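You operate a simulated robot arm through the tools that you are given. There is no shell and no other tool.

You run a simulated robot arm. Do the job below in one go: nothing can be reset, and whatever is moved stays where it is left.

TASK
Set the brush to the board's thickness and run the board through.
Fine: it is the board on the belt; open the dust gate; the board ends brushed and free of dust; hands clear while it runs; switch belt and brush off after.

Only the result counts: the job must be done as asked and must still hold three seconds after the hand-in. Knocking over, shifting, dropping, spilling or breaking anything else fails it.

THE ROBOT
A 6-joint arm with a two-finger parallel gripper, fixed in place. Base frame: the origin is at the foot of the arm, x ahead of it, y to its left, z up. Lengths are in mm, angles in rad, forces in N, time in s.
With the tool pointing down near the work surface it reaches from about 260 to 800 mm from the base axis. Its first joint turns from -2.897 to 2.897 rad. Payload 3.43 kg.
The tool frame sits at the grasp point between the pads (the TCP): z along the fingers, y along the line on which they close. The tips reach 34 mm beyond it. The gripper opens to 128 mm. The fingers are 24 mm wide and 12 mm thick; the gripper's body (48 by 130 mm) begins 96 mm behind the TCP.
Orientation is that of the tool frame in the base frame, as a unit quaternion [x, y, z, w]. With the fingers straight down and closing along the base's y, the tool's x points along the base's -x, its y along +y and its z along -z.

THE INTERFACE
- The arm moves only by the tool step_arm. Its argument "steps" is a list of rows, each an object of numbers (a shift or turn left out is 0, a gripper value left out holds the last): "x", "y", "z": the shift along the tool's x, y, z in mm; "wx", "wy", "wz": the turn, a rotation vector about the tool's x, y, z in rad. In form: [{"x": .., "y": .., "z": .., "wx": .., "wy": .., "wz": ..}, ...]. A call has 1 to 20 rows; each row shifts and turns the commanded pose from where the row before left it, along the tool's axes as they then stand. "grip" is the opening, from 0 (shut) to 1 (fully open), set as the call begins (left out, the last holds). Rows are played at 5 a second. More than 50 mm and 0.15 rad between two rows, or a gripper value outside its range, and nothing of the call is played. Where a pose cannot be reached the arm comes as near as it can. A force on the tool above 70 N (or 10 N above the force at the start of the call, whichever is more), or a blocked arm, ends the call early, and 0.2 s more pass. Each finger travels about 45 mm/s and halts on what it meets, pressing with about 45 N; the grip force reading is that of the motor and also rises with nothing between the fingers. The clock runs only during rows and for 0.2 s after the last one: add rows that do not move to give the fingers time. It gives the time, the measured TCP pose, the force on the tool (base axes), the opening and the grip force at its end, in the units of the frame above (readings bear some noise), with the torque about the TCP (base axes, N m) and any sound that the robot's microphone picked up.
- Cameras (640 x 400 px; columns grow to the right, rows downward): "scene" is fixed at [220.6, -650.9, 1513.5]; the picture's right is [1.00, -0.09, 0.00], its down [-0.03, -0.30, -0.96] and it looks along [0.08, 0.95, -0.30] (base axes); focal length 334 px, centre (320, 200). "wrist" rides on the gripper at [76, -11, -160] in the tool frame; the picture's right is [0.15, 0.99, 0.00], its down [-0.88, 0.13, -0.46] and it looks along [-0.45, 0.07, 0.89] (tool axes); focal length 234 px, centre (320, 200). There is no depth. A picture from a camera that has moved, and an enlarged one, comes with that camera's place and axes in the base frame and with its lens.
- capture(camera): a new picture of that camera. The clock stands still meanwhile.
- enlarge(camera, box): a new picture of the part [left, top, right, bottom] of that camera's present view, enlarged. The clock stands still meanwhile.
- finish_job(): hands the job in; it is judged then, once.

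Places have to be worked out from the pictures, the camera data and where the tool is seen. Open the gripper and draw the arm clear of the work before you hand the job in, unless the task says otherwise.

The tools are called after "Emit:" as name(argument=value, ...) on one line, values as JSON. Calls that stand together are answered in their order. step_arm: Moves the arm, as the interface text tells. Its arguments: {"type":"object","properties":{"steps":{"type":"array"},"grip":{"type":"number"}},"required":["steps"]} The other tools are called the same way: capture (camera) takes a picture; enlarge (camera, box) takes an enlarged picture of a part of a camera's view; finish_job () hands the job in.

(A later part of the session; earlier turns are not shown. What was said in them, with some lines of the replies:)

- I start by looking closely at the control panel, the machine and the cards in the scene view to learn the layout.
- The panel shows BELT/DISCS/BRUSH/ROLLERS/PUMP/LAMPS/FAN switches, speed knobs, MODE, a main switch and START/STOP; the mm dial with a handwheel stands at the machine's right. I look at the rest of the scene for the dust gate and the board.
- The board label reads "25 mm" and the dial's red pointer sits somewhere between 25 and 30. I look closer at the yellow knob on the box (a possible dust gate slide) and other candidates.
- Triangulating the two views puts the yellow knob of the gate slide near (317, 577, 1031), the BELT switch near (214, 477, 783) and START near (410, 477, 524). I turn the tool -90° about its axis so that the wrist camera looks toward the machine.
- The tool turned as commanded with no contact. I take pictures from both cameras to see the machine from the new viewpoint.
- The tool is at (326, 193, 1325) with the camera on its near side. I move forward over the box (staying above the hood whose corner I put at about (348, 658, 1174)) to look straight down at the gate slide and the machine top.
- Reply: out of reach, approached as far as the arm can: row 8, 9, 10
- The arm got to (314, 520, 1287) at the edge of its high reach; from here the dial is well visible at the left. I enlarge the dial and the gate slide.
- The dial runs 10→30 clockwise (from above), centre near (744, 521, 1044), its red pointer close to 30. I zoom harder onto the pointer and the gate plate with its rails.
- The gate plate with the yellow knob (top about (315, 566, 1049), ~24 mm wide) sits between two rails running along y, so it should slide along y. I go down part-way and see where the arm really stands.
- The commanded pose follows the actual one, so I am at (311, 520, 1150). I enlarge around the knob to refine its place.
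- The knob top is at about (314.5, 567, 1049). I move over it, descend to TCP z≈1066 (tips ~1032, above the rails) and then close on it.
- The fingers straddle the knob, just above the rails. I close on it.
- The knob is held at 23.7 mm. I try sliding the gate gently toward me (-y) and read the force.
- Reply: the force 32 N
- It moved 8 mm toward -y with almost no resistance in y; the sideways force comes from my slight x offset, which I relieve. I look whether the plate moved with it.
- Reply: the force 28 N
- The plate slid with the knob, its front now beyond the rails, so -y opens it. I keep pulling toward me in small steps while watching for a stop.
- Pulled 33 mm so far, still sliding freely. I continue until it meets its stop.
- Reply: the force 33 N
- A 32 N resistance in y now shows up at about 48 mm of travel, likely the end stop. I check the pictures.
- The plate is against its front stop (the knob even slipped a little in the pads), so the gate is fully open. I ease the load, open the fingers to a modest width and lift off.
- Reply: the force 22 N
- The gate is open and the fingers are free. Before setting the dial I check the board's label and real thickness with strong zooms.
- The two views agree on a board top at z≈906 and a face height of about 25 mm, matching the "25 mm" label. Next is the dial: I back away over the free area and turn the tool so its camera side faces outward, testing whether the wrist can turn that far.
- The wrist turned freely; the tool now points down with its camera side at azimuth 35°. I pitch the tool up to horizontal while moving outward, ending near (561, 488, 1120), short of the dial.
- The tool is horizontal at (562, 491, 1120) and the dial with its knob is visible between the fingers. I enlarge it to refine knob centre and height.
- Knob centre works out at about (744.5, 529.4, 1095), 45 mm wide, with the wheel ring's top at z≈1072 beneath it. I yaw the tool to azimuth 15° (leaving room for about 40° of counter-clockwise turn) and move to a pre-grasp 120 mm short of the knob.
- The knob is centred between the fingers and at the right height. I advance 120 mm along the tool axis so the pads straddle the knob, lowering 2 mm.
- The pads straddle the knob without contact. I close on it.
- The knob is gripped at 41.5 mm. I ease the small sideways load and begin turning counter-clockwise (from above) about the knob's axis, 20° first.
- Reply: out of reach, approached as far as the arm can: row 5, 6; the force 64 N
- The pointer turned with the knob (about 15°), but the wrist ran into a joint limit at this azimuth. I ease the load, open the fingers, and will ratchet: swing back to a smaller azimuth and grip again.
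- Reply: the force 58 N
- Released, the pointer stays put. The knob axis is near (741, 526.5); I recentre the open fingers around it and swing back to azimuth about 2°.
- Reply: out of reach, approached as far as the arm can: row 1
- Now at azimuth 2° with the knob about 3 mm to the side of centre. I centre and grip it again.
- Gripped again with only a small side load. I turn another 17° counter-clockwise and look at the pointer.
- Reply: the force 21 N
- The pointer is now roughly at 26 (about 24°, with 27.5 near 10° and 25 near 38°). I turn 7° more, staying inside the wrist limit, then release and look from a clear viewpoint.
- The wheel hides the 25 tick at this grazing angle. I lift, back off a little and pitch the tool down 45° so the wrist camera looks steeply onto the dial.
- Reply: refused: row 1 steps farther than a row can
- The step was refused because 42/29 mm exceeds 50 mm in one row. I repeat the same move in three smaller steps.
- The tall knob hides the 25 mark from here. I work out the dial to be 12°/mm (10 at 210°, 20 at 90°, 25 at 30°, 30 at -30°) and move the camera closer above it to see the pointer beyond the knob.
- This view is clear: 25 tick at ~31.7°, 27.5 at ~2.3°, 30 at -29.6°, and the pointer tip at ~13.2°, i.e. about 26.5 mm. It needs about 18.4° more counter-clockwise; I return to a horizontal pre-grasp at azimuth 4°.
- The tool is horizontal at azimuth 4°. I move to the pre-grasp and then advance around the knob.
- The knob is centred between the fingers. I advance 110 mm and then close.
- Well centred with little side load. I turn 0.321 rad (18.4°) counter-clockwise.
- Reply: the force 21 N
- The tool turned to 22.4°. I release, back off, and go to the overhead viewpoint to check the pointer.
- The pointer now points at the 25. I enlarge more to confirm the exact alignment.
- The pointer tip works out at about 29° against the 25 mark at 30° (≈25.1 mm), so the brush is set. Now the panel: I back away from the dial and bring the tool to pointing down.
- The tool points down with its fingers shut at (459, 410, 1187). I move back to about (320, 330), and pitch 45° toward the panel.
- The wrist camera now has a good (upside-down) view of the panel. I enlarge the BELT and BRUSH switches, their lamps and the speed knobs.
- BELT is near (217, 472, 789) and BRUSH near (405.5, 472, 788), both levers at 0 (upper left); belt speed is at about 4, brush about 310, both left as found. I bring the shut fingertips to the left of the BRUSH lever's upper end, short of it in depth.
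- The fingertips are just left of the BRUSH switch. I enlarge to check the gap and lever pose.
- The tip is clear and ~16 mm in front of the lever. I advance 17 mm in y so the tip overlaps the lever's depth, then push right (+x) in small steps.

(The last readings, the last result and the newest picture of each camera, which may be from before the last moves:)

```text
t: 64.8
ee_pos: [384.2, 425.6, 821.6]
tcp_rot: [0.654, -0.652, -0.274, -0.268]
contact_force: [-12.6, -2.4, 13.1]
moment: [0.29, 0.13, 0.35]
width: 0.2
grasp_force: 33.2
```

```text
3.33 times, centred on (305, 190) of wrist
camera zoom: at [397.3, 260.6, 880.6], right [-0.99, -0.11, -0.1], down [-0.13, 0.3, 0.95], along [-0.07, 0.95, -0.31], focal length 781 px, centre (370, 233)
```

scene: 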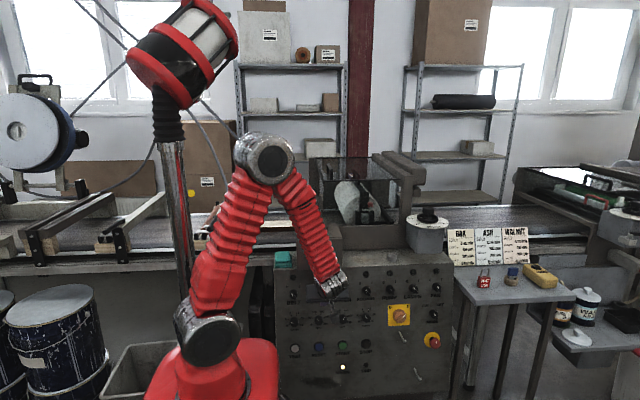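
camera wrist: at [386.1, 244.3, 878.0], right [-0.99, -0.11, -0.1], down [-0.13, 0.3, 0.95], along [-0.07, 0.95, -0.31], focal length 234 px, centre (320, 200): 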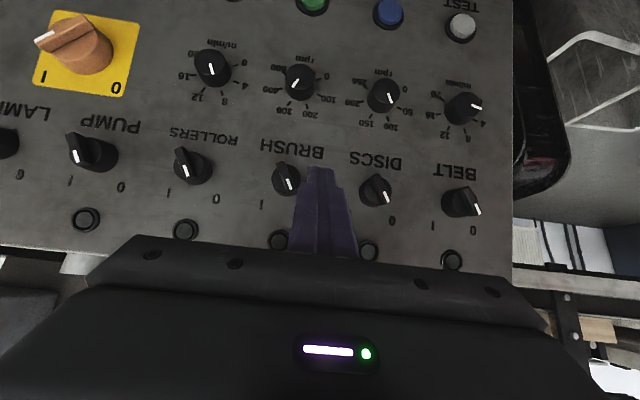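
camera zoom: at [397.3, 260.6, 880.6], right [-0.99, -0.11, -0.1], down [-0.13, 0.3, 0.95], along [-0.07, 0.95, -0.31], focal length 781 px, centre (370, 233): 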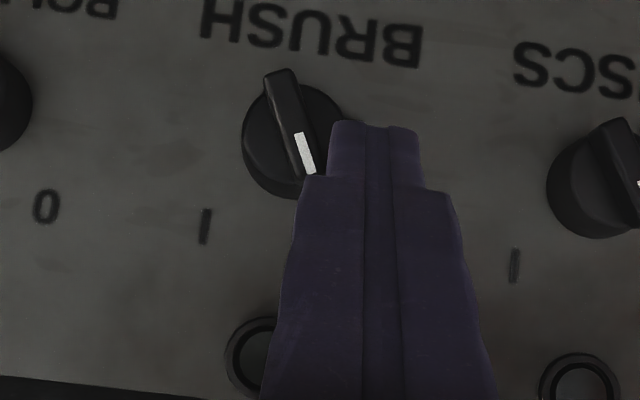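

Contact at about 13 N and the lever looks slightly turned. I keep pushing right.

Emit:
step_arm(steps=[{"y": -3}, {"y": -3}, {"y": -3}])

Emit:
enlarge(camera="wrist", box=[240, 130, 370, 250])

```text
t: 65.6
ee_pos: [395.7, 427.5, 821.2]
tcp_rot: [-0.653, 0.654, 0.271, 0.269]
contact_force: [-0.7, -1.9, 0.2]
moment: [-0.01, -0.02, 0.03]
width: 0.0
grasp_force: 33.0
```

```text
3.33 times, centred on (305, 190) of wrist
camera zoom: at [407.5, 260.6, 880.3], right [-0.99, -0.11, -0.1], down [-0.13, 0.3, 0.94], along [-0.07, 0.95, -0.31], focal length 781 px, centre (370, 233)
```

zoom: 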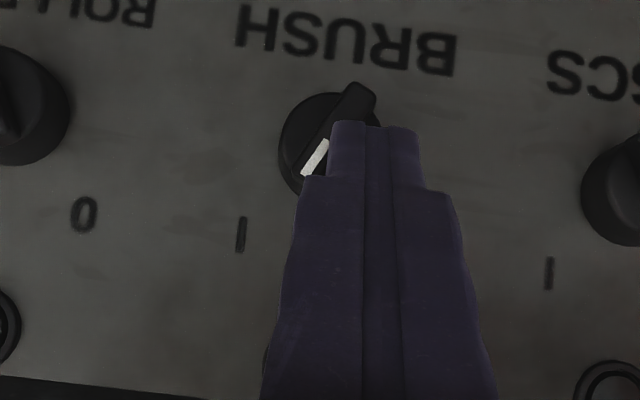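

The BRUSH lever snapped over to I and the force vanished. I withdraw the tip and check the lamp.

Emit:
step_arm(steps=[{"y": 5}, {"x": 14, "z": -14}, {"x": 14, "z": -14}, {"x": 14, "z": -14}, {}])

Emit:
capture(camera="wrist")

Emit:
capture(camera="scene")

```text
t: 66.8
ee_pos: [390.6, 366.0, 820.3]
tcp_rot: [-0.653, 0.654, 0.272, 0.268]
contact_force: [-0.1, 0.5, 0.1]
moment: [0.0, 0.03, 0.02]
width: 0.0
grasp_force: 33.3
```

```text
taken
camera wrist: at [402.2, 200.7, 878.9], right [-0.99, -0.11, -0.1], down [-0.13, 0.3, 0.94], along [-0.07, 0.95, -0.31], focal length 234 px, centre (320, 200)
```

wrist: 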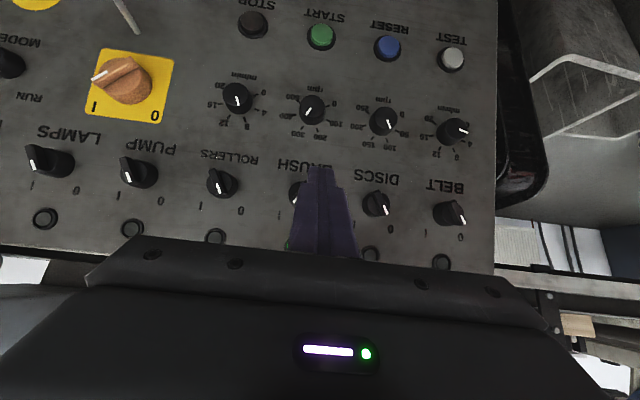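

```text
taken
```

scene: 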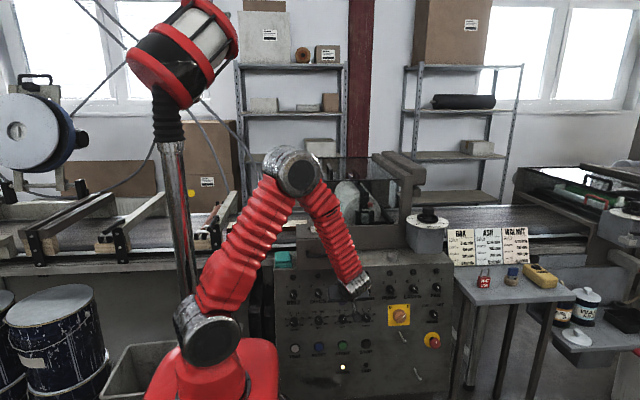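

I look at the BRUSH lamp next to the finger for light.

Emit:
enlarge(camera="wrist", box=[260, 180, 320, 260])

Emit:
enlarge(camera="scene", box=[310, 255, 390, 315])

Emit:
enlarge(camera="scene", box=[320, 150, 410, 230])

```text
5.00 times, centred on (290, 220) of wrist
camera zoom: at [402.2, 200.7, 878.9], right [-0.99, -0.11, -0.1], down [-0.13, 0.3, 0.94], along [-0.07, 0.95, -0.31], focal length 1171 px, centre (470, 100)
```

zoom: 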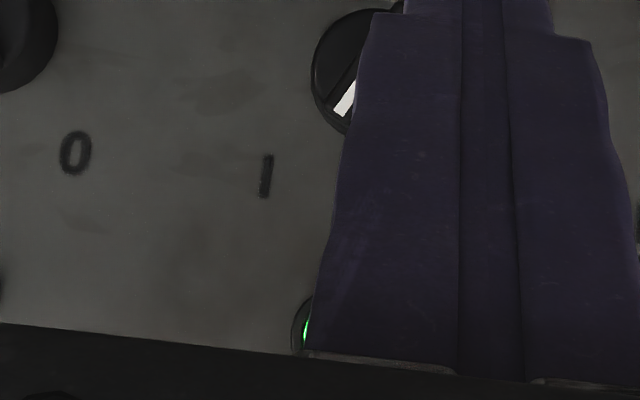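

```text
6.67 times, centred on (350, 285) of scene
camera zoom: at [220.6, -650.9, 1513.5], right [1.0, -0.09, 0.0], down [-0.03, -0.3, -0.96], along [0.08, 0.95, -0.3], focal length 2224 px, centre (120, -367)
```

zoom: 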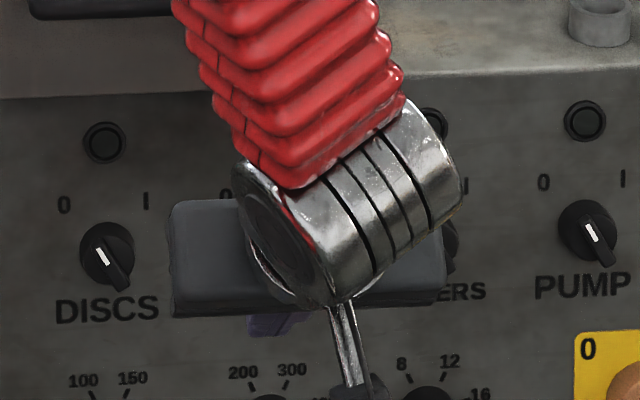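

```text
5.00 times, centred on (365, 190) of scene
camera zoom: at [220.6, -650.9, 1513.5], right [1.0, -0.09, 0.0], down [-0.03, -0.3, -0.96], along [0.08, 0.95, -0.3], focal length 1668 px, centre (95, 250)
```

zoom: 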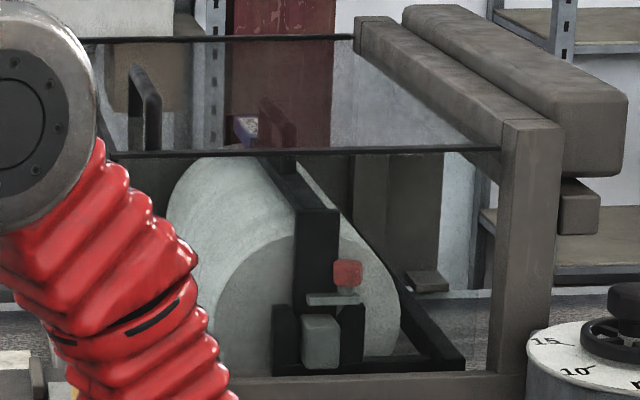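

The BRUSH lamp is lit green. Now BELT: to stay clear of the arm's own base I'll push its lower lever end leftward from the right side; I move to (250, 385, 791).

Emit:
step_arm(steps=[{"y": 35, "x": 1.7, "z": 8.4}, {"y": 35, "x": 1.7, "z": 8.4}, {"y": 35, "x": 1.8, "z": 8.5}, {"y": 35, "x": 1.8, "z": 8.5}, {}])

Emit:
capture(camera="wrist")

Emit:
enlarge(camera="wrist", box=[290, 130, 420, 250])

Emit:
enlarge(camera="scene", box=[270, 250, 370, 320])

```text
t: 68.0
ee_pos: [250.0, 386.1, 791.5]
tcp_rot: [0.654, -0.653, -0.272, -0.268]
contact_force: [0.4, 0.5, 0.5]
moment: [-0.02, 0.03, -0.01]
width: 0.0
grasp_force: 32.5
```

```text
taken
camera wrist: at [262.6, 219.4, 852.5], right [-0.99, -0.11, -0.1], down [-0.13, 0.3, 0.94], along [-0.07, 0.95, -0.31], focal length 234 px, centre (320, 200)
```

wrist: 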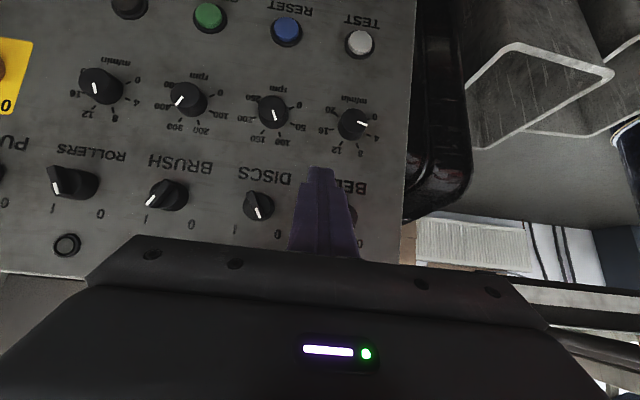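

```text
3.33 times, centred on (355, 190) of wrist
camera zoom: at [262.6, 219.4, 852.5], right [-0.99, -0.11, -0.1], down [-0.13, 0.3, 0.94], along [-0.07, 0.95, -0.31], focal length 781 px, centre (203, 233)
```

zoom: 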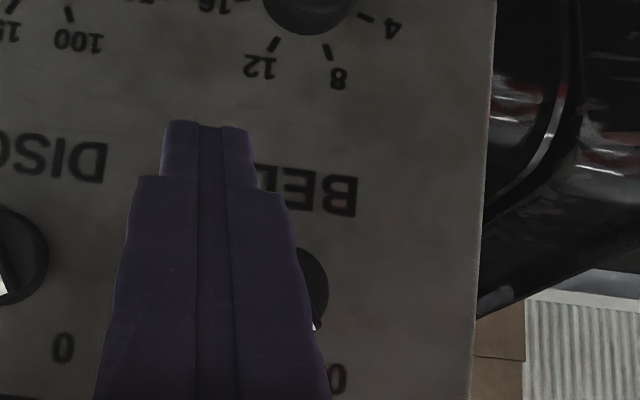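

```text
5.71 times, centred on (320, 285) of scene
camera zoom: at [220.6, -650.9, 1513.5], right [1.0, -0.09, 0.0], down [-0.03, -0.3, -0.96], along [0.08, 0.95, -0.3], focal length 1906 px, centre (320, -286)
```

zoom: 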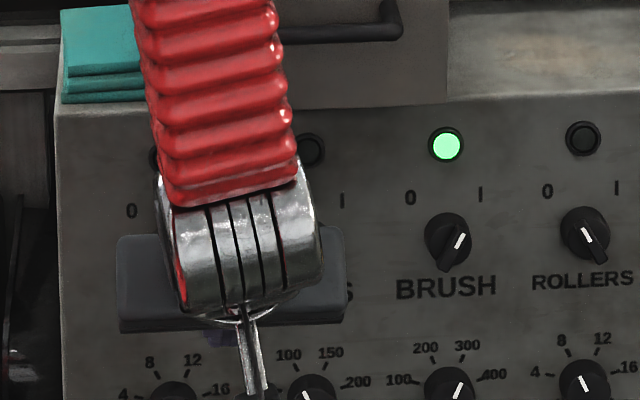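

BRUSH is on with its lamp lit. Before touching BELT I check whether the brush is already turning by comparing close views across a short move forward beside the BELT switch.

Emit:
enlarge(camera="scene", box=[330, 165, 400, 225])

Emit:
step_arm(steps=[{"x": -14.6, "z": 14.6}, {"x": -14.6, "z": 14.6}, {}])

Emit:
enlarge(camera="scene", box=[330, 165, 400, 225])

Emit:
enlarge(camera="wrist", box=[260, 130, 390, 250])

```text
6.67 times, centred on (365, 195) of scene
camera zoom: at [220.6, -650.9, 1513.5], right [1.0, -0.09, 0.0], down [-0.03, -0.3, -0.96], along [0.08, 0.95, -0.3], focal length 2224 px, centre (20, 233)
```

zoom: 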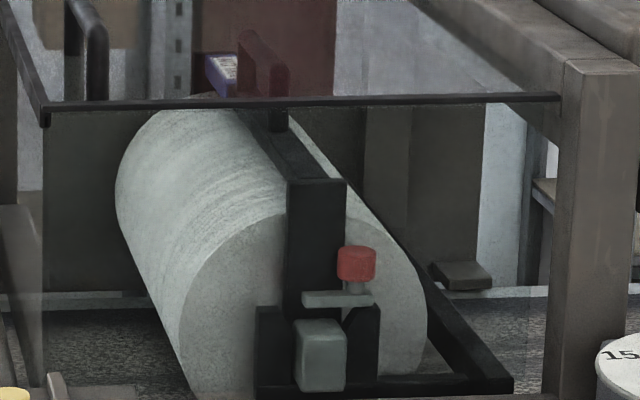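

```text
t: 68.8
ee_pos: [248.9, 426.2, 793.6]
tcp_rot: [0.654, -0.653, -0.272, -0.267]
contact_force: [0.5, 0.7, 0.6]
moment: [-0.03, 0.03, -0.02]
width: 0.1
grasp_force: 32.6
```

```text
6.67 times, centred on (365, 195) of scene
camera zoom: at [220.6, -650.9, 1513.5], right [1.0, -0.09, 0.0], down [-0.03, -0.3, -0.96], along [0.08, 0.95, -0.3], focal length 2224 px, centre (20, 233)
```

zoom: 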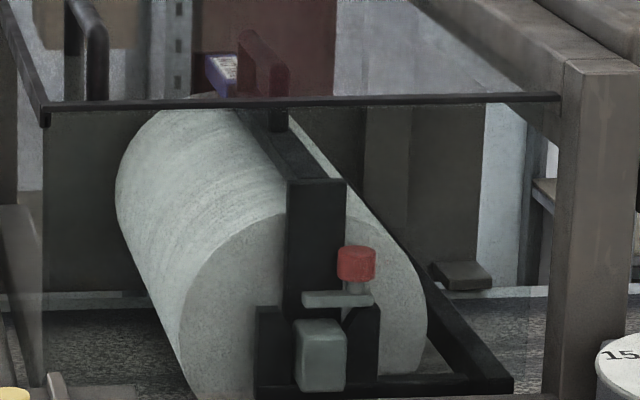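

```text
3.33 times, centred on (325, 190) of wrist
camera zoom: at [262.6, 259.8, 852.7], right [-0.99, -0.11, -0.1], down [-0.13, 0.3, 0.95], along [-0.07, 0.95, -0.31], focal length 781 px, centre (303, 233)
```

zoom: 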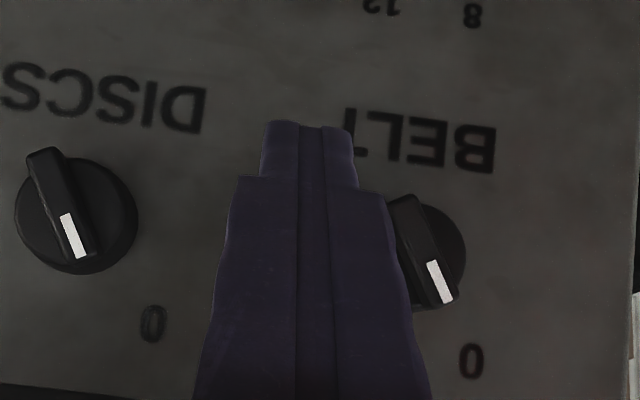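

The brush texture changes between the pictures, so it is already turning; BELT will therefore start the belt at once. The tip is placed right of the BELT lever's lower end; I push left in small steps.

Emit:
step_arm(steps=[{"x": 2.5, "z": 2.5}, {"y": 4}, {"y": 4}, {"y": 3}])

Emit:
enlarge(camera="wrist", box=[260, 130, 390, 250])

```text
t: 69.8
ee_pos: [239.1, 426.4, 790.3]
tcp_rot: [0.654, -0.653, -0.272, -0.267]
contact_force: [0.0, -0.4, 1.1]
moment: [0.02, 0.02, 0.01]
width: 0.1
grasp_force: 33.2
```

```text
3.33 times, centred on (325, 190) of wrist
camera zoom: at [251.7, 261.0, 848.9], right [-0.99, -0.11, -0.1], down [-0.13, 0.3, 0.94], along [-0.07, 0.95, -0.31], focal length 781 px, centre (303, 233)
```

zoom: 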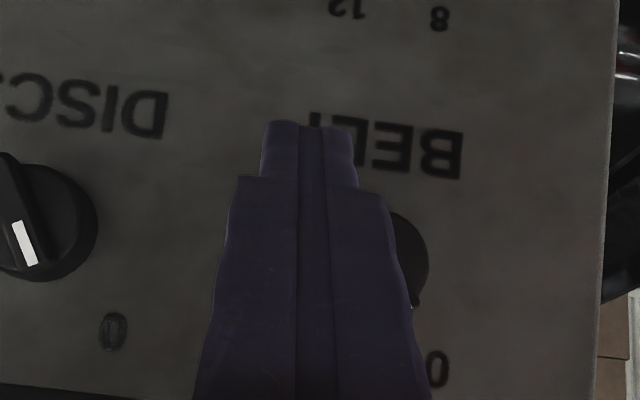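

No contact yet at x=239. I continue left.

Emit:
step_arm(steps=[{"y": 3}, {"y": 3}])

Emit:
step_arm(steps=[{"y": 3}])

```text
t: 70.4
ee_pos: [231.4, 427.2, 789.8]
tcp_rot: [0.654, -0.652, -0.273, -0.268]
contact_force: [0.5, 0.8, 0.0]
moment: [0.02, -0.03, -0.02]
width: 0.0
grasp_force: 33.2
```

```text
t: 70.8
ee_pos: [230.0, 427.9, 789.4]
tcp_rot: [0.654, -0.653, -0.273, -0.268]
contact_force: [2.0, 0.4, 1.3]
moment: [0.05, -0.01, -0.04]
width: 0.3
grasp_force: 32.9
```

First touch perhaps (2 N). I keep pushing left in 2–3 mm steps.

Emit:
step_arm(steps=[{"y": 3}, {"y": 2}])

Emit:
step_arm(steps=[{"y": 3}, {"y": 2}])

Emit:
enlarge(camera="wrist", box=[260, 130, 390, 250])

```text
t: 71.4
ee_pos: [225.6, 426.2, 789.8]
tcp_rot: [-0.653, 0.655, 0.272, 0.267]
contact_force: [9.2, -2.8, -6.2]
moment: [-0.2, -0.15, -0.2]
width: 0.0
grasp_force: 32.5
```

```text
t: 72.0
ee_pos: [224.6, 426.9, 791.1]
tcp_rot: [-0.65, 0.657, 0.271, 0.269]
contact_force: [59.6, -19.8, -8.8]
moment: [-0.39, -0.59, -1.21]
width: 0.0
grasp_force: 33.2
```

```text
3.33 times, centred on (325, 190) of wrist
camera zoom: at [235.6, 260.8, 848.9], right [-0.99, -0.1, -0.1], down [-0.12, 0.3, 0.94], along [-0.06, 0.95, -0.31], focal length 781 px, centre (303, 233)
```

zoom: 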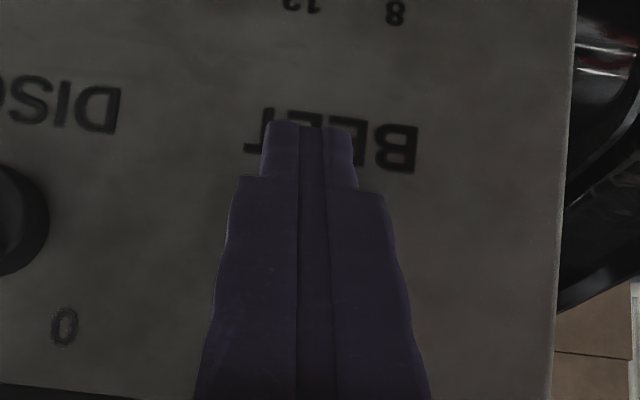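

It jams at 60 N: the wider part of the fingers above the tip probably meets the lever's upper half. I back off to the right and out, and look at the lever's state.

Emit:
step_arm(steps=[{"y": -6}, {"y": -10}, {"y": -10}, {"x": 14, "z": -14}, {"x": 14, "z": -14}, {}])

Emit:
capture(camera="wrist")

Emit:
enlarge(camera="wrist", box=[300, 130, 430, 250])

Emit:
capture(camera="scene")

```text
t: 73.4
ee_pos: [245.0, 388.3, 791.1]
tcp_rot: [0.654, -0.653, -0.272, -0.268]
contact_force: [-0.1, -0.3, -0.5]
moment: [0.05, -0.02, -0.04]
width: 0.0
grasp_force: 32.5
```

```text
taken
camera wrist: at [258.0, 221.5, 849.7], right [-0.99, -0.11, -0.1], down [-0.13, 0.3, 0.95], along [-0.07, 0.95, -0.31], focal length 234 px, centre (320, 200)
```

wrist: 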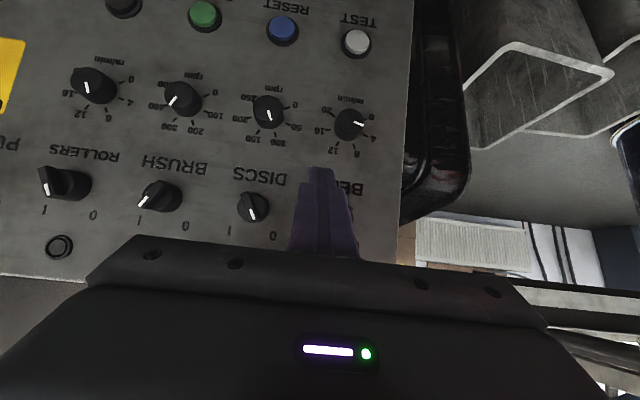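

```text
3.33 times, centred on (365, 190) of wrist
camera zoom: at [258.0, 221.5, 849.7], right [-0.99, -0.11, -0.1], down [-0.13, 0.3, 0.95], along [-0.07, 0.95, -0.31], focal length 781 px, centre (170, 233)
```

zoom: 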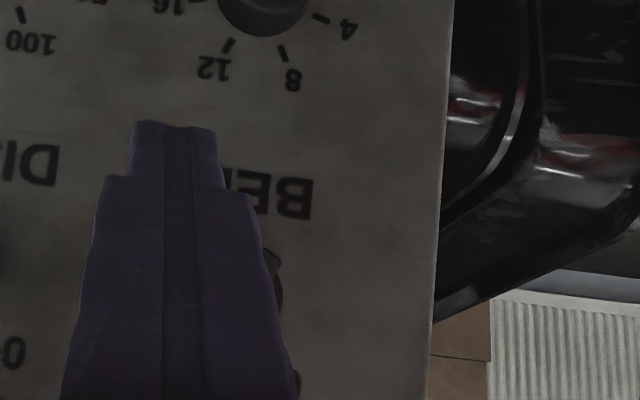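

```text
taken
```

scene: 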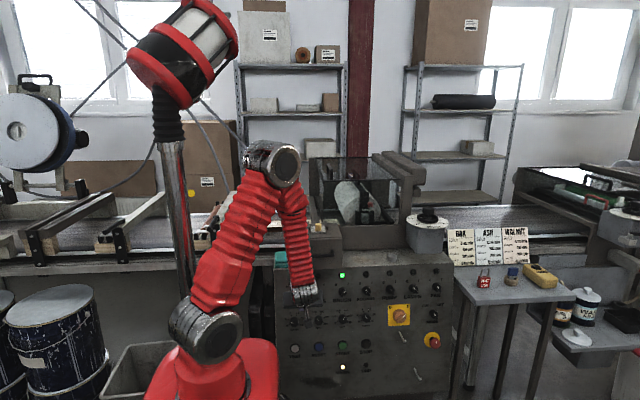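

A piece of the BELT lever now shows on the other side, so it may have flipped. I check the lamp and the board in the scene view.

Emit:
enlarge(camera="scene", box=[200, 190, 420, 300])

Emit:
enlarge(camera="scene", box=[275, 255, 355, 315])

```text
2.91 times, centred on (310, 245) of scene
camera zoom: at [220.6, -650.9, 1513.5], right [1.0, -0.09, 0.0], down [-0.03, -0.3, -0.96], along [0.08, 0.95, -0.3], focal length 970 px, centre (349, 69)
```

zoom: 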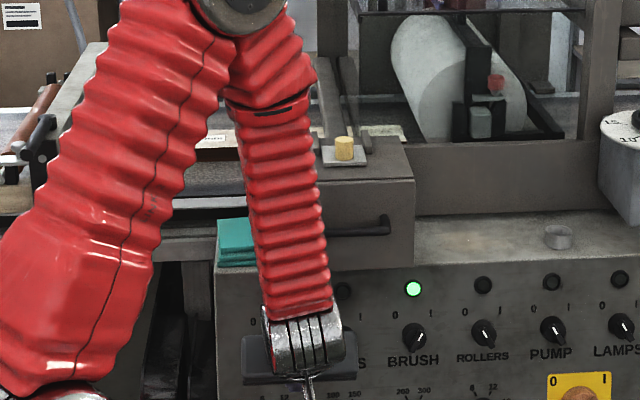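

```text
6.67 times, centred on (315, 285) of scene
camera zoom: at [220.6, -650.9, 1513.5], right [1.0, -0.09, 0.0], down [-0.03, -0.3, -0.96], along [0.08, 0.95, -0.3], focal length 2224 px, centre (353, -367)
```

zoom: 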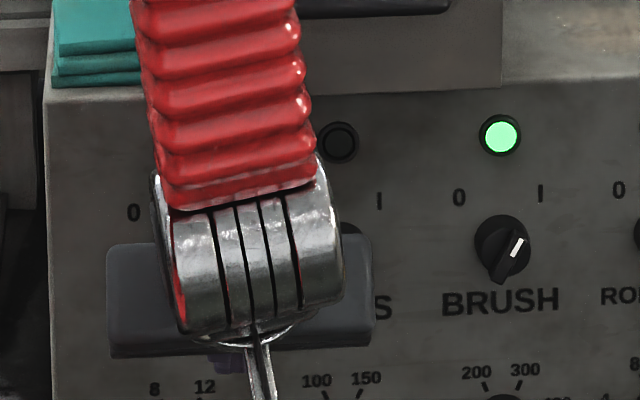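

The board has moved right: BELT is on and the belt runs, brush turning. The hand is well away from belt and brush; I only raise it in place in front of the panel and let the board travel, then check progress.

Emit:
step_arm(steps=[{"x": -20.5, "z": -20.5}, {}, {}, {}, {}, {}, {}, {}, {}, {}])

Emit:
capture(camera="scene")

Emit:
enlarge(camera="scene", box=[290, 150, 470, 260])

```text
t: 75.6
ee_pos: [244.9, 388.7, 820.6]
tcp_rot: [0.654, -0.653, -0.272, -0.268]
contact_force: [0.3, 0.1, 0.2]
moment: [0.03, 0.02, 0.01]
width: 0.1
grasp_force: 33.1
```

```text
taken
```

scene: 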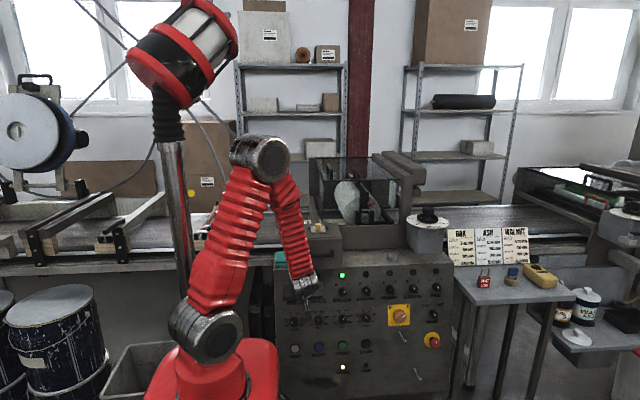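

```text
3.56 times, centred on (380, 205) of scene
camera zoom: at [220.6, -650.9, 1513.5], right [1.0, -0.09, 0.0], down [-0.03, -0.3, -0.96], along [0.08, 0.95, -0.3], focal length 1186 px, centre (107, 182)
```

zoom: 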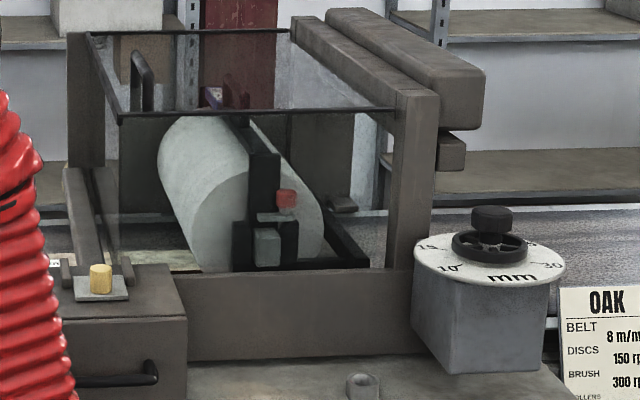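

The board is entering under the brush. I wait on with the arm still and keep looking.

Emit:
step_arm(steps=[{}, {}, {}, {}, {}, {}, {}, {}, {}])

Emit:
enlarge(camera="scene", box=[290, 150, 470, 260])

```text
t: 77.6
ee_pos: [245.5, 388.3, 820.6]
tcp_rot: [0.654, -0.653, -0.273, -0.268]
contact_force: [0.3, -0.2, -0.6]
moment: [0.01, 0.02, -0.01]
width: 0.0
grasp_force: 33.0
```

```text
3.56 times, centred on (380, 205) of scene
camera zoom: at [220.6, -650.9, 1513.5], right [1.0, -0.09, 0.0], down [-0.03, -0.3, -0.96], along [0.08, 0.95, -0.3], focal length 1186 px, centre (107, 182)
```

zoom: 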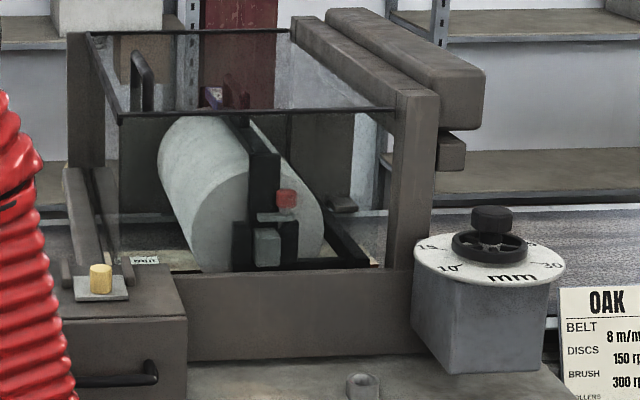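

The label, near the trailing end, moved about 90 px in 2 s; the trailing edge needs about 7 s more to clear the hood. I keep waiting.

Emit:
step_arm(steps=[{}, {}, {}, {}, {}, {}, {}, {}, {}, {}, {}, {}, {}, {}])

Emit:
enlarge(camera="scene", box=[290, 150, 530, 290])

```text
t: 80.6
ee_pos: [245.5, 388.0, 820.4]
tcp_rot: [0.654, -0.653, -0.273, -0.268]
contact_force: [0.6, 0.5, -0.6]
moment: [-0.01, 0.02, 0.03]
width: 0.0
grasp_force: 33.0
```

```text
2.67 times, centred on (410, 220) of scene
camera zoom: at [220.6, -650.9, 1513.5], right [1.0, -0.09, 0.0], down [-0.03, -0.3, -0.96], along [0.08, 0.95, -0.3], focal length 890 px, centre (80, 147)
```

zoom: 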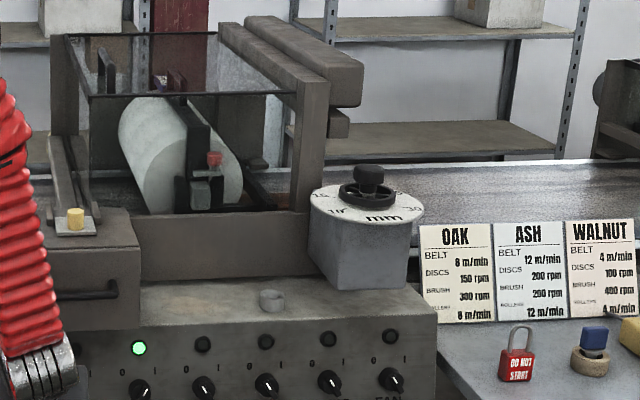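

The trailing end is now under the brush and the board comes out dark on the right. I let it run a little longer while moving the tip to the right of the BELT lever's upper end, ready to switch off.

Emit:
step_arm(steps=[{"y": -6}, {"x": -14, "z": 14}, {"x": -14, "z": 14}, {}, {}, {}, {}])

Emit:
enlarge(camera="scene", box=[330, 170, 510, 260])

Emit:
enlarge(camera="wrist", box=[260, 130, 390, 250])

```text
t: 82.2
ee_pos: [253.6, 427.6, 818.9]
tcp_rot: [0.654, -0.653, -0.272, -0.268]
contact_force: [-0.5, 0.2, 0.3]
moment: [-0.02, -0.02, 0.01]
width: 0.0
grasp_force: 33.0
```

```text
3.56 times, centred on (420, 215) of scene
camera zoom: at [220.6, -650.9, 1513.5], right [1.0, -0.09, 0.0], down [-0.03, -0.3, -0.96], along [0.08, 0.95, -0.3], focal length 1186 px, centre (-36, 147)
```

zoom: 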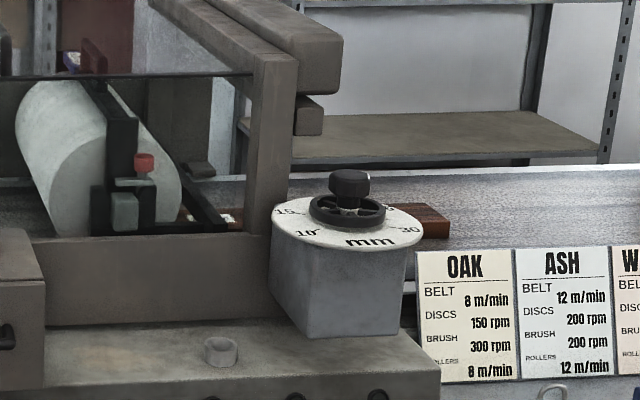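

```text
3.33 times, centred on (325, 190) of wrist
camera zoom: at [265.4, 261.6, 878.4], right [-0.99, -0.11, -0.1], down [-0.13, 0.3, 0.95], along [-0.07, 0.95, -0.31], focal length 781 px, centre (303, 233)
```

zoom: 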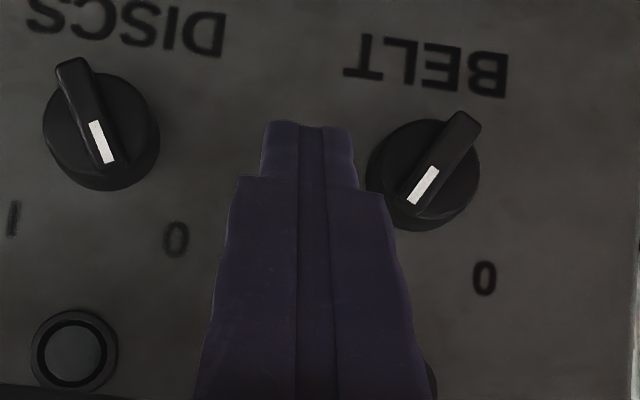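

The board emerges dark brown and clean, its trailing end just leaving the brush. I now push the BELT lever's upper end left in small steps; by the time it flips the board will be past the hood.

Emit:
step_arm(steps=[{"y": 4}, {"y": 4}, {"y": 3}, {"y": 3}, {"y": 3}, {"y": 3}, {"y": 3}, {"y": 3}])

Emit:
enlarge(camera="wrist", box=[260, 130, 390, 250])

Emit:
enlarge(camera="scene", box=[330, 170, 510, 260])

```text
t: 84.0
ee_pos: [226.8, 427.6, 819.1]
tcp_rot: [0.654, -0.653, -0.273, -0.268]
contact_force: [10.9, -10.9, 17.1]
moment: [0.24, -0.1, -0.14]
width: 0.1
grasp_force: 32.8
```

```text
3.33 times, centred on (325, 190) of wrist
camera zoom: at [238.7, 261.3, 877.6], right [-0.99, -0.1, -0.1], down [-0.13, 0.3, 0.95], along [-0.07, 0.95, -0.31], focal length 781 px, centre (303, 233)
```

zoom: 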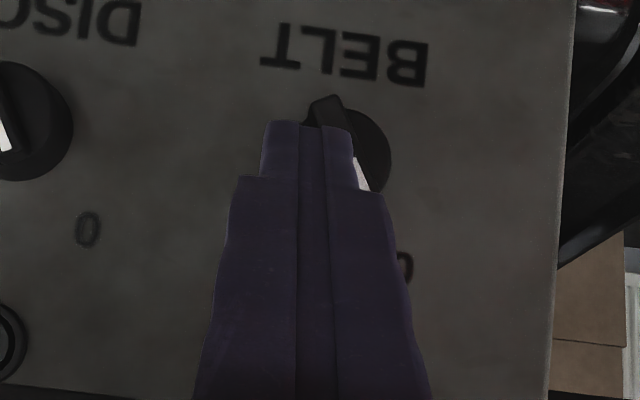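

```text
3.56 times, centred on (420, 215) of scene
camera zoom: at [220.6, -650.9, 1513.5], right [1.0, -0.09, 0.0], down [-0.03, -0.3, -0.96], along [0.08, 0.95, -0.3], focal length 1186 px, centre (-36, 147)
```

zoom: 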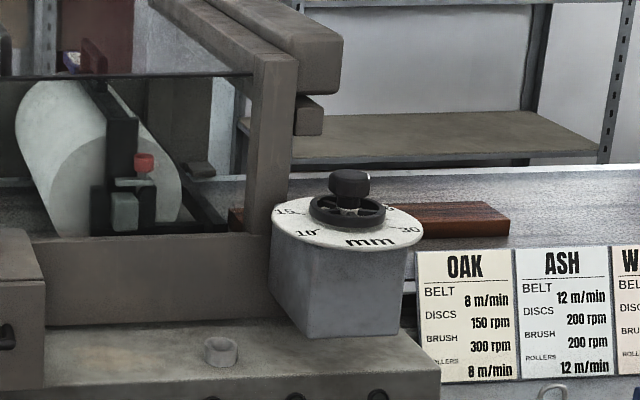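

The lever now looks to be back at 0. I withdraw the tip to the right and out, and check the board has stopped.

Emit:
step_arm(steps=[{"y": -6}, {"y": -6}, {"x": 14, "z": -14}, {"x": 14, "z": -14}, {}])

Emit:
enlarge(camera="scene", box=[330, 170, 510, 260])

Emit:
enlarge(camera="wrist", box=[200, 130, 460, 250])

```text
t: 85.2
ee_pos: [238.5, 387.8, 818.4]
tcp_rot: [0.655, -0.653, -0.273, -0.266]
contact_force: [-0.4, -0.1, 0.1]
moment: [-0.01, -0.01, 0.01]
width: 0.0
grasp_force: 33.2
```

```text
3.56 times, centred on (420, 215) of scene
camera zoom: at [220.6, -650.9, 1513.5], right [1.0, -0.09, 0.0], down [-0.03, -0.3, -0.96], along [0.08, 0.95, -0.3], focal length 1186 px, centre (-36, 147)
```

zoom: 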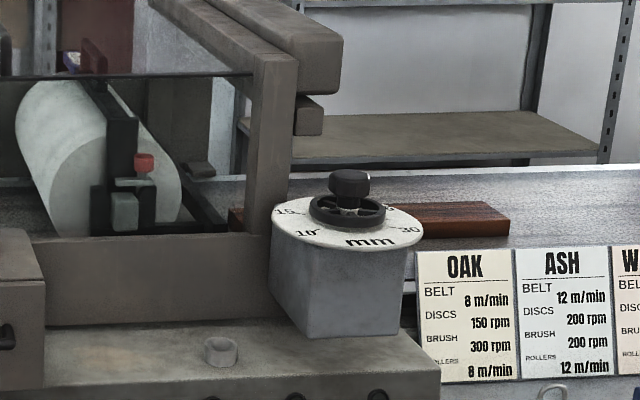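

```text
2.46 times, centred on (330, 190) of wrist
camera zoom: at [251.8, 221.9, 878.6], right [-0.99, -0.11, -0.1], down [-0.13, 0.3, 0.94], along [-0.07, 0.95, -0.31], focal length 576 px, centre (295, 225)
```

zoom: 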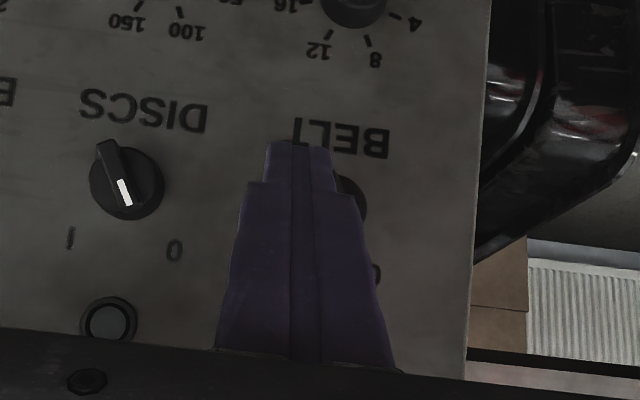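

The board has stopped just past the hood, clean and brown, and BELT is off. Now BRUSH: I move along at a safe distance to the right side of its lever.

Emit:
step_arm(steps=[{"y": -40}, {"y": -41}, {"y": -41}, {"y": -41}, {"y": -41}, {}])

Emit:
step_arm(steps=[{"x": -14, "z": 14}, {"x": -14, "z": 14}, {}])

Emit:
enlarge(camera="wrist", box=[260, 130, 390, 250])

Emit:
enlarge(camera="scene", box=[270, 255, 370, 325])

```text
t: 86.6
ee_pos: [442.9, 388.1, 818.7]
tcp_rot: [0.654, -0.653, -0.272, -0.268]
contact_force: [-0.4, -1.1, -0.7]
moment: [-0.02, -0.02, -0.01]
width: 0.0
grasp_force: 33.0
```

```text
t: 87.4
ee_pos: [441.5, 427.6, 817.6]
tcp_rot: [0.654, -0.653, -0.272, -0.268]
contact_force: [0.9, 0.2, 0.1]
moment: [-0.01, 0.01, 0.03]
width: 0.0
grasp_force: 32.8
```

```text
3.33 times, centred on (325, 190) of wrist
camera zoom: at [454.3, 261.7, 877.1], right [-0.99, -0.11, -0.1], down [-0.13, 0.3, 0.94], along [-0.07, 0.95, -0.31], focal length 781 px, centre (303, 233)
```

zoom: 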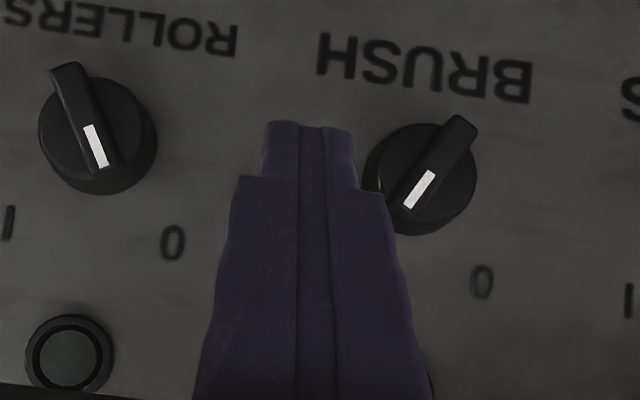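

```text
5.71 times, centred on (320, 290) of scene
camera zoom: at [220.6, -650.9, 1513.5], right [1.0, -0.09, 0.0], down [-0.03, -0.3, -0.96], along [0.08, 0.95, -0.3], focal length 1906 px, centre (320, -314)
```

zoom: 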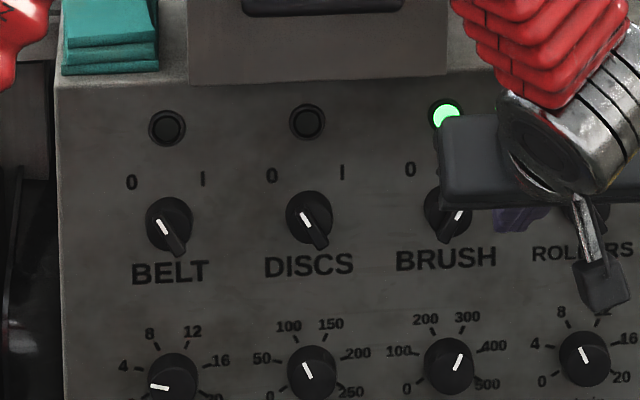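

BELT is at 0 with its lamp dark; BRUSH is still lit. The tip is right of the BRUSH lever's upper end, so I push left as before.

Emit:
step_arm(steps=[{"y": 4}, {"y": 4}, {"y": 3}, {"y": 3}, {"y": 3}, {"y": 3}, {"y": 3}, {"y": 3}])

Emit:
enlarge(camera="wrist", box=[260, 130, 390, 250])

```text
t: 89.2
ee_pos: [417.2, 428.8, 818.6]
tcp_rot: [0.654, -0.653, -0.273, -0.269]
contact_force: [9.2, -5.0, 13.3]
moment: [0.27, -0.09, -0.14]
width: 0.0
grasp_force: 33.0
```

```text
3.33 times, centred on (325, 190) of wrist
camera zoom: at [429.2, 261.5, 877.4], right [-0.99, -0.11, -0.1], down [-0.13, 0.3, 0.95], along [-0.07, 0.95, -0.31], focal length 781 px, centre (303, 233)
```

zoom: 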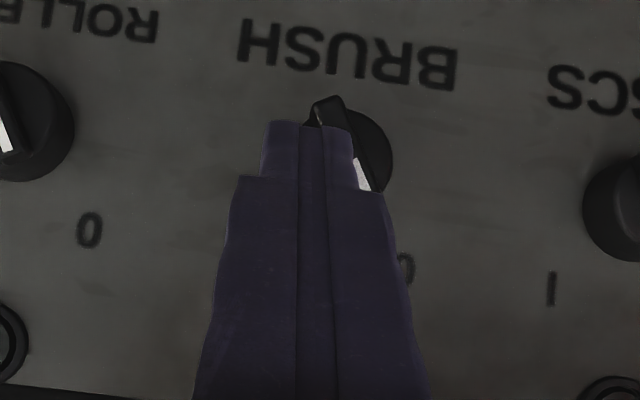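

The BRUSH lever looks flipped to 0, just like BELT before. I withdraw to the right and back out, then check all lamps, switches and the board.

Emit:
step_arm(steps=[{"y": -6}, {"y": -6}, {"x": 14, "z": -14}, {"x": 14, "z": -14}, {"x": 14, "z": -14}, {"x": -20, "y": 20, "z": -20}, {"x": -30, "z": -30}, {"x": -34, "z": -34}, {"x": -34, "z": -34}, {"x": -34, "z": -34}, {}])

Emit:
capture(camera="scene")

Emit:
enlarge(camera="scene", box=[270, 255, 460, 395])

Emit:
enlarge(camera="scene", box=[330, 170, 510, 260])

```text
t: 91.6
ee_pos: [409.1, 368.8, 1034.1]
tcp_rot: [0.654, -0.653, -0.272, -0.268]
contact_force: [-0.2, 0.3, 0.5]
moment: [0.04, 0.01, 0.0]
width: 0.0
grasp_force: 33.1
```

```text
taken
```

scene: 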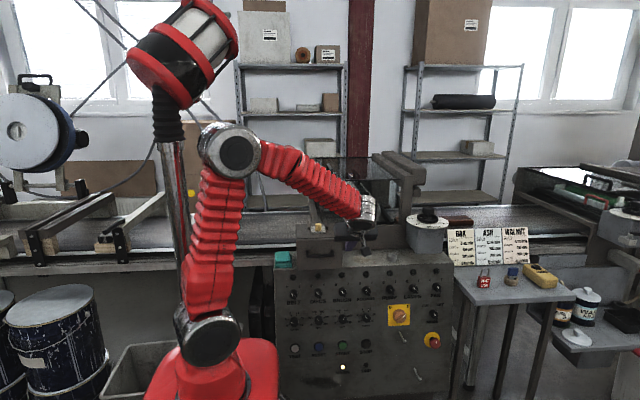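

```text
2.86 times, centred on (365, 325) of scene
camera zoom: at [220.6, -650.9, 1513.5], right [1.0, -0.09, 0.0], down [-0.03, -0.3, -0.96], along [0.08, 0.95, -0.3], focal length 953 px, centre (191, -157)
```

zoom: 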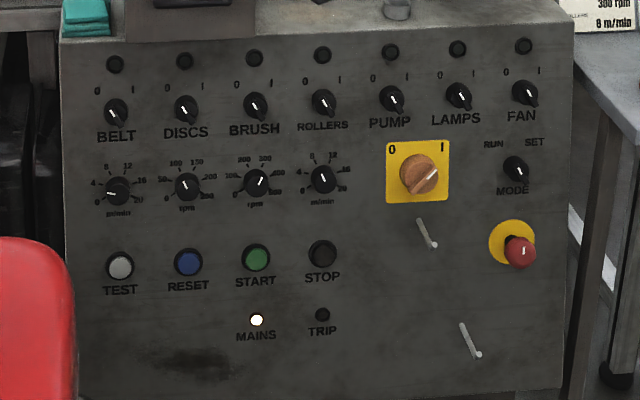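

```text
3.56 times, centred on (420, 215) of scene
camera zoom: at [220.6, -650.9, 1513.5], right [1.0, -0.09, 0.0], down [-0.03, -0.3, -0.96], along [0.08, 0.95, -0.3], focal length 1186 px, centre (-36, 147)
```

zoom: 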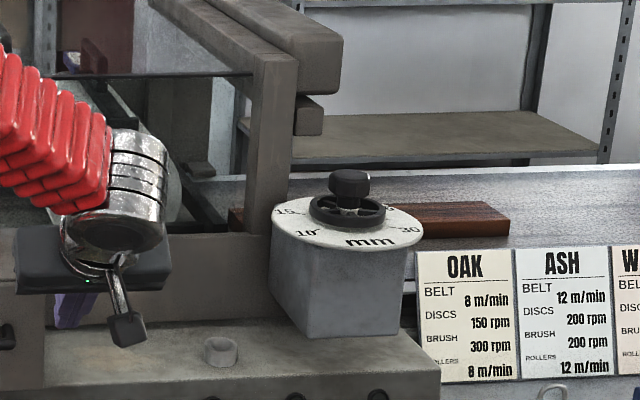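

All lamps are dark, BELT and BRUSH are at 0, and the board rests past the hood. I raise the arm and look at the board's surface, the dial and the gate once more before handing in.

Emit:
step_arm(steps=[{"x": -25.5, "z": -25.5}, {"x": -25.5, "z": -25.5}, {"x": -25.5, "y": -23.5, "z": -25.5}, {"x": -25.5, "y": -23.5, "z": -25.5}, {"x": -25.5, "y": -23.5, "z": -25.5}, {"x": -25.5, "y": -23.5, "z": -25.5}, {}], grip=0.5)

Emit:
capture(camera="wrist")

Emit:
enlarge(camera="scene", box=[390, 195, 480, 245])

Emit:
enlarge(camera="scene", box=[280, 150, 430, 260])

```text
t: 93.2
ee_pos: [506.6, 369.4, 1249.1]
tcp_rot: [-0.653, 0.654, 0.272, 0.268]
contact_force: [-0.6, 0.0, 0.3]
moment: [0.01, 0.01, 0.0]
width: 64.1
grasp_force: 0.1
```

```text
taken
camera wrist: at [518.9, 203.4, 1309.0], right [-0.99, -0.11, -0.1], down [-0.13, 0.3, 0.94], along [-0.07, 0.95, -0.31], focal length 234 px, centre (320, 200)
```

wrist: 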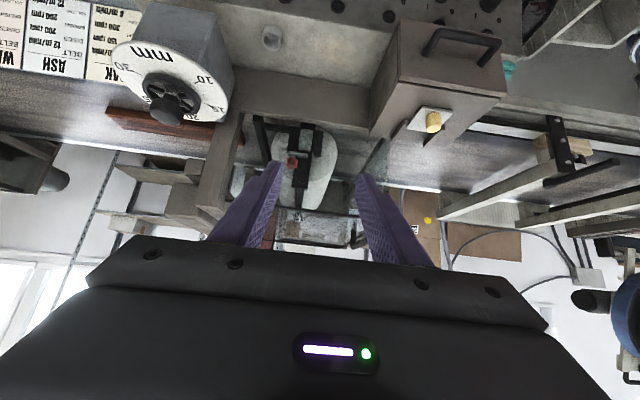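

```text
7.11 times, centred on (435, 220) of scene
camera zoom: at [220.6, -650.9, 1513.5], right [1.0, -0.09, 0.0], down [-0.03, -0.3, -0.96], along [0.08, 0.95, -0.3], focal length 2372 px, centre (-498, 58)
```

zoom: 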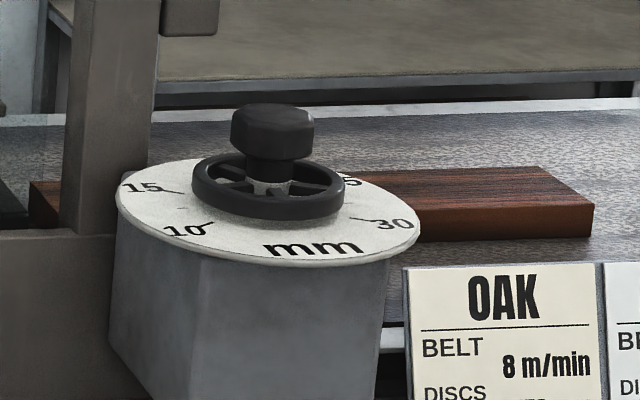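

```text
3.64 times, centred on (355, 205) of scene
camera zoom: at [220.6, -650.9, 1513.5], right [1.0, -0.09, 0.0], down [-0.03, -0.3, -0.96], along [0.08, 0.95, -0.3], focal length 1213 px, centre (193, 182)
```

zoom: 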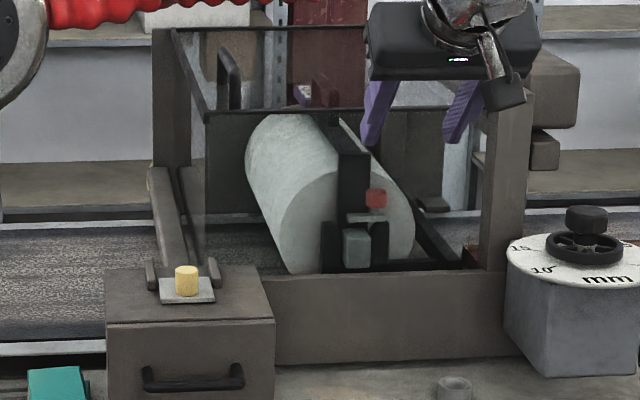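

The visible part of the board is clean brown grain. I enlarge the wrist view to see the whole board including its trailing end.

Emit:
enlarge(camera="wrist", box=[90, 60, 260, 180])

Emit:
enlarge(camera="wrist", box=[380, 90, 480, 180])

```text
3.33 times, centred on (175, 120) of wrist
camera zoom: at [518.9, 203.4, 1309.0], right [-0.99, -0.11, -0.1], down [-0.13, 0.3, 0.94], along [-0.07, 0.95, -0.31], focal length 781 px, centre (803, 467)
```

zoom: 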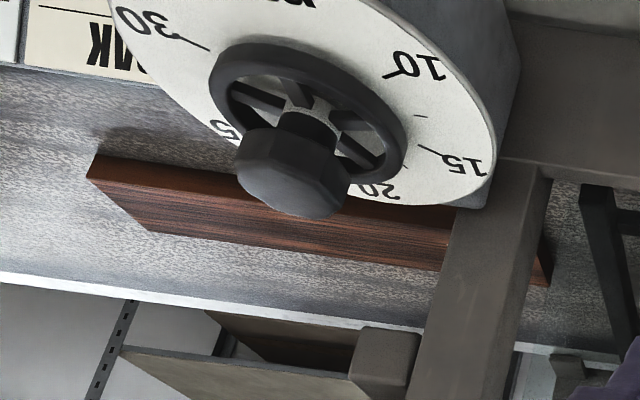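

```text
4.44 times, centred on (430, 135) of wrist
camera zoom: at [518.9, 203.4, 1309.0], right [-0.99, -0.11, -0.1], down [-0.13, 0.3, 0.94], along [-0.07, 0.95, -0.31], focal length 1041 px, centre (-169, 489)
```

zoom: 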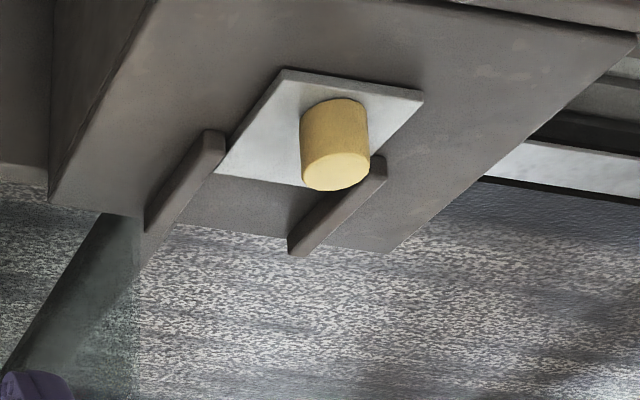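

The board is clean along its whole length and lies past the hood; the gate is open and both switches are off. I draw the arm back clear with the gripper open.

Emit:
step_arm(steps=[{"x": 25, "z": -25}, {"x": 25, "z": -25}, {"x": 20, "z": -20}, {}, {}, {}, {}, {}], grip=1.0)

Emit:
capture(camera="scene")

Emit:
enlarge(camera="scene", box=[270, 240, 460, 400])

Emit:
enlarge(camera="wrist", box=[60, 0, 300, 180])

```text
t: 95.0
ee_pos: [505.0, 268.6, 1250.0]
tcp_rot: [0.654, -0.653, -0.272, -0.268]
contact_force: [0.3, -0.5, -0.1]
moment: [0.01, 0.02, 0.0]
width: 128.0
grasp_force: 0.1
```

```text
taken
```

scene: 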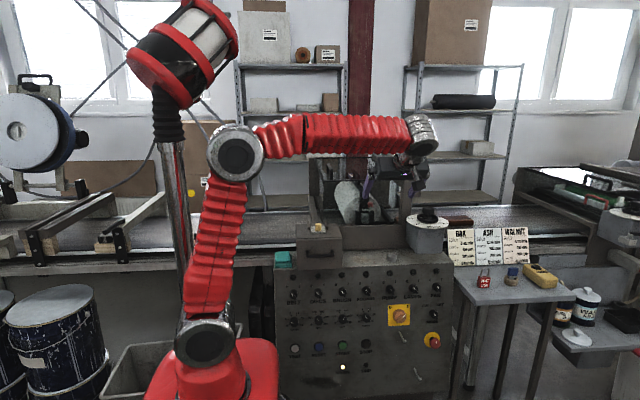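

```text
2.50 times, centred on (365, 320) of scene
camera zoom: at [220.6, -650.9, 1513.5], right [1.0, -0.09, 0.0], down [-0.03, -0.3, -0.96], along [0.08, 0.95, -0.3], focal length 834 px, centre (208, -100)
```

zoom: 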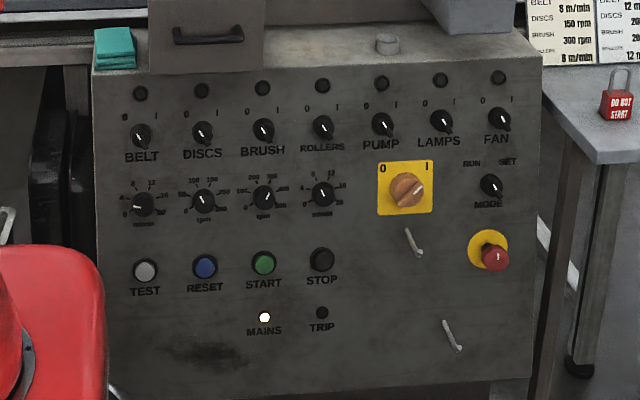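

```text
2.22 times, centred on (180, 90) of wrist
camera zoom: at [517.6, 104.1, 1308.6], right [-0.99, -0.11, -0.1], down [-0.13, 0.3, 0.95], along [-0.07, 0.95, -0.31], focal length 520 px, centre (631, 444)
```

zoom: 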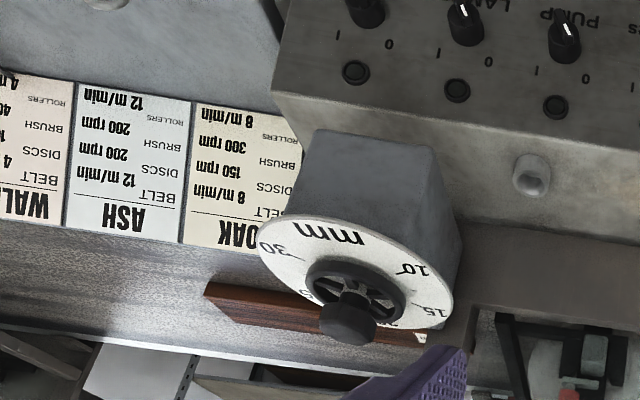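

The brush is at 25 mm, the gate is open, the board came through brushed and clean and is at rest, and BELT and BRUSH are off with their lamps dark. The arm is clear and the gripper open, so I hand in the job.

Emit:
finish_job()

```text
The job is handed in.
```

The board has been run through the brush and came out clean, and I've handed the job in. The result of the check hasn't come back.

- **Brush height:** the dial is set to about 25.1 mm. The board is labelled 25 mm, and my measurement from the pictures agrees.
- **Dust gate:** pulled fully open to its stop before the run.
- **Board:** the top went from pale and dusty to dark brown grain. It is lying still on the belt, just past the hood.
- **Hands clear:** the arm stayed in front of the control panel while the belt ran, well away from belt and brush.
- **Switches:** belt and brush are both back at 0 with their lamps off. The speed knobs are as I found them, with belt at about 4 m/min and brush at about 310 rpm.

While switching the belt on, I pushed the lever from an awkward side and it met about 60 N before it flipped. It switched off normally afterwards and I saw no damage.
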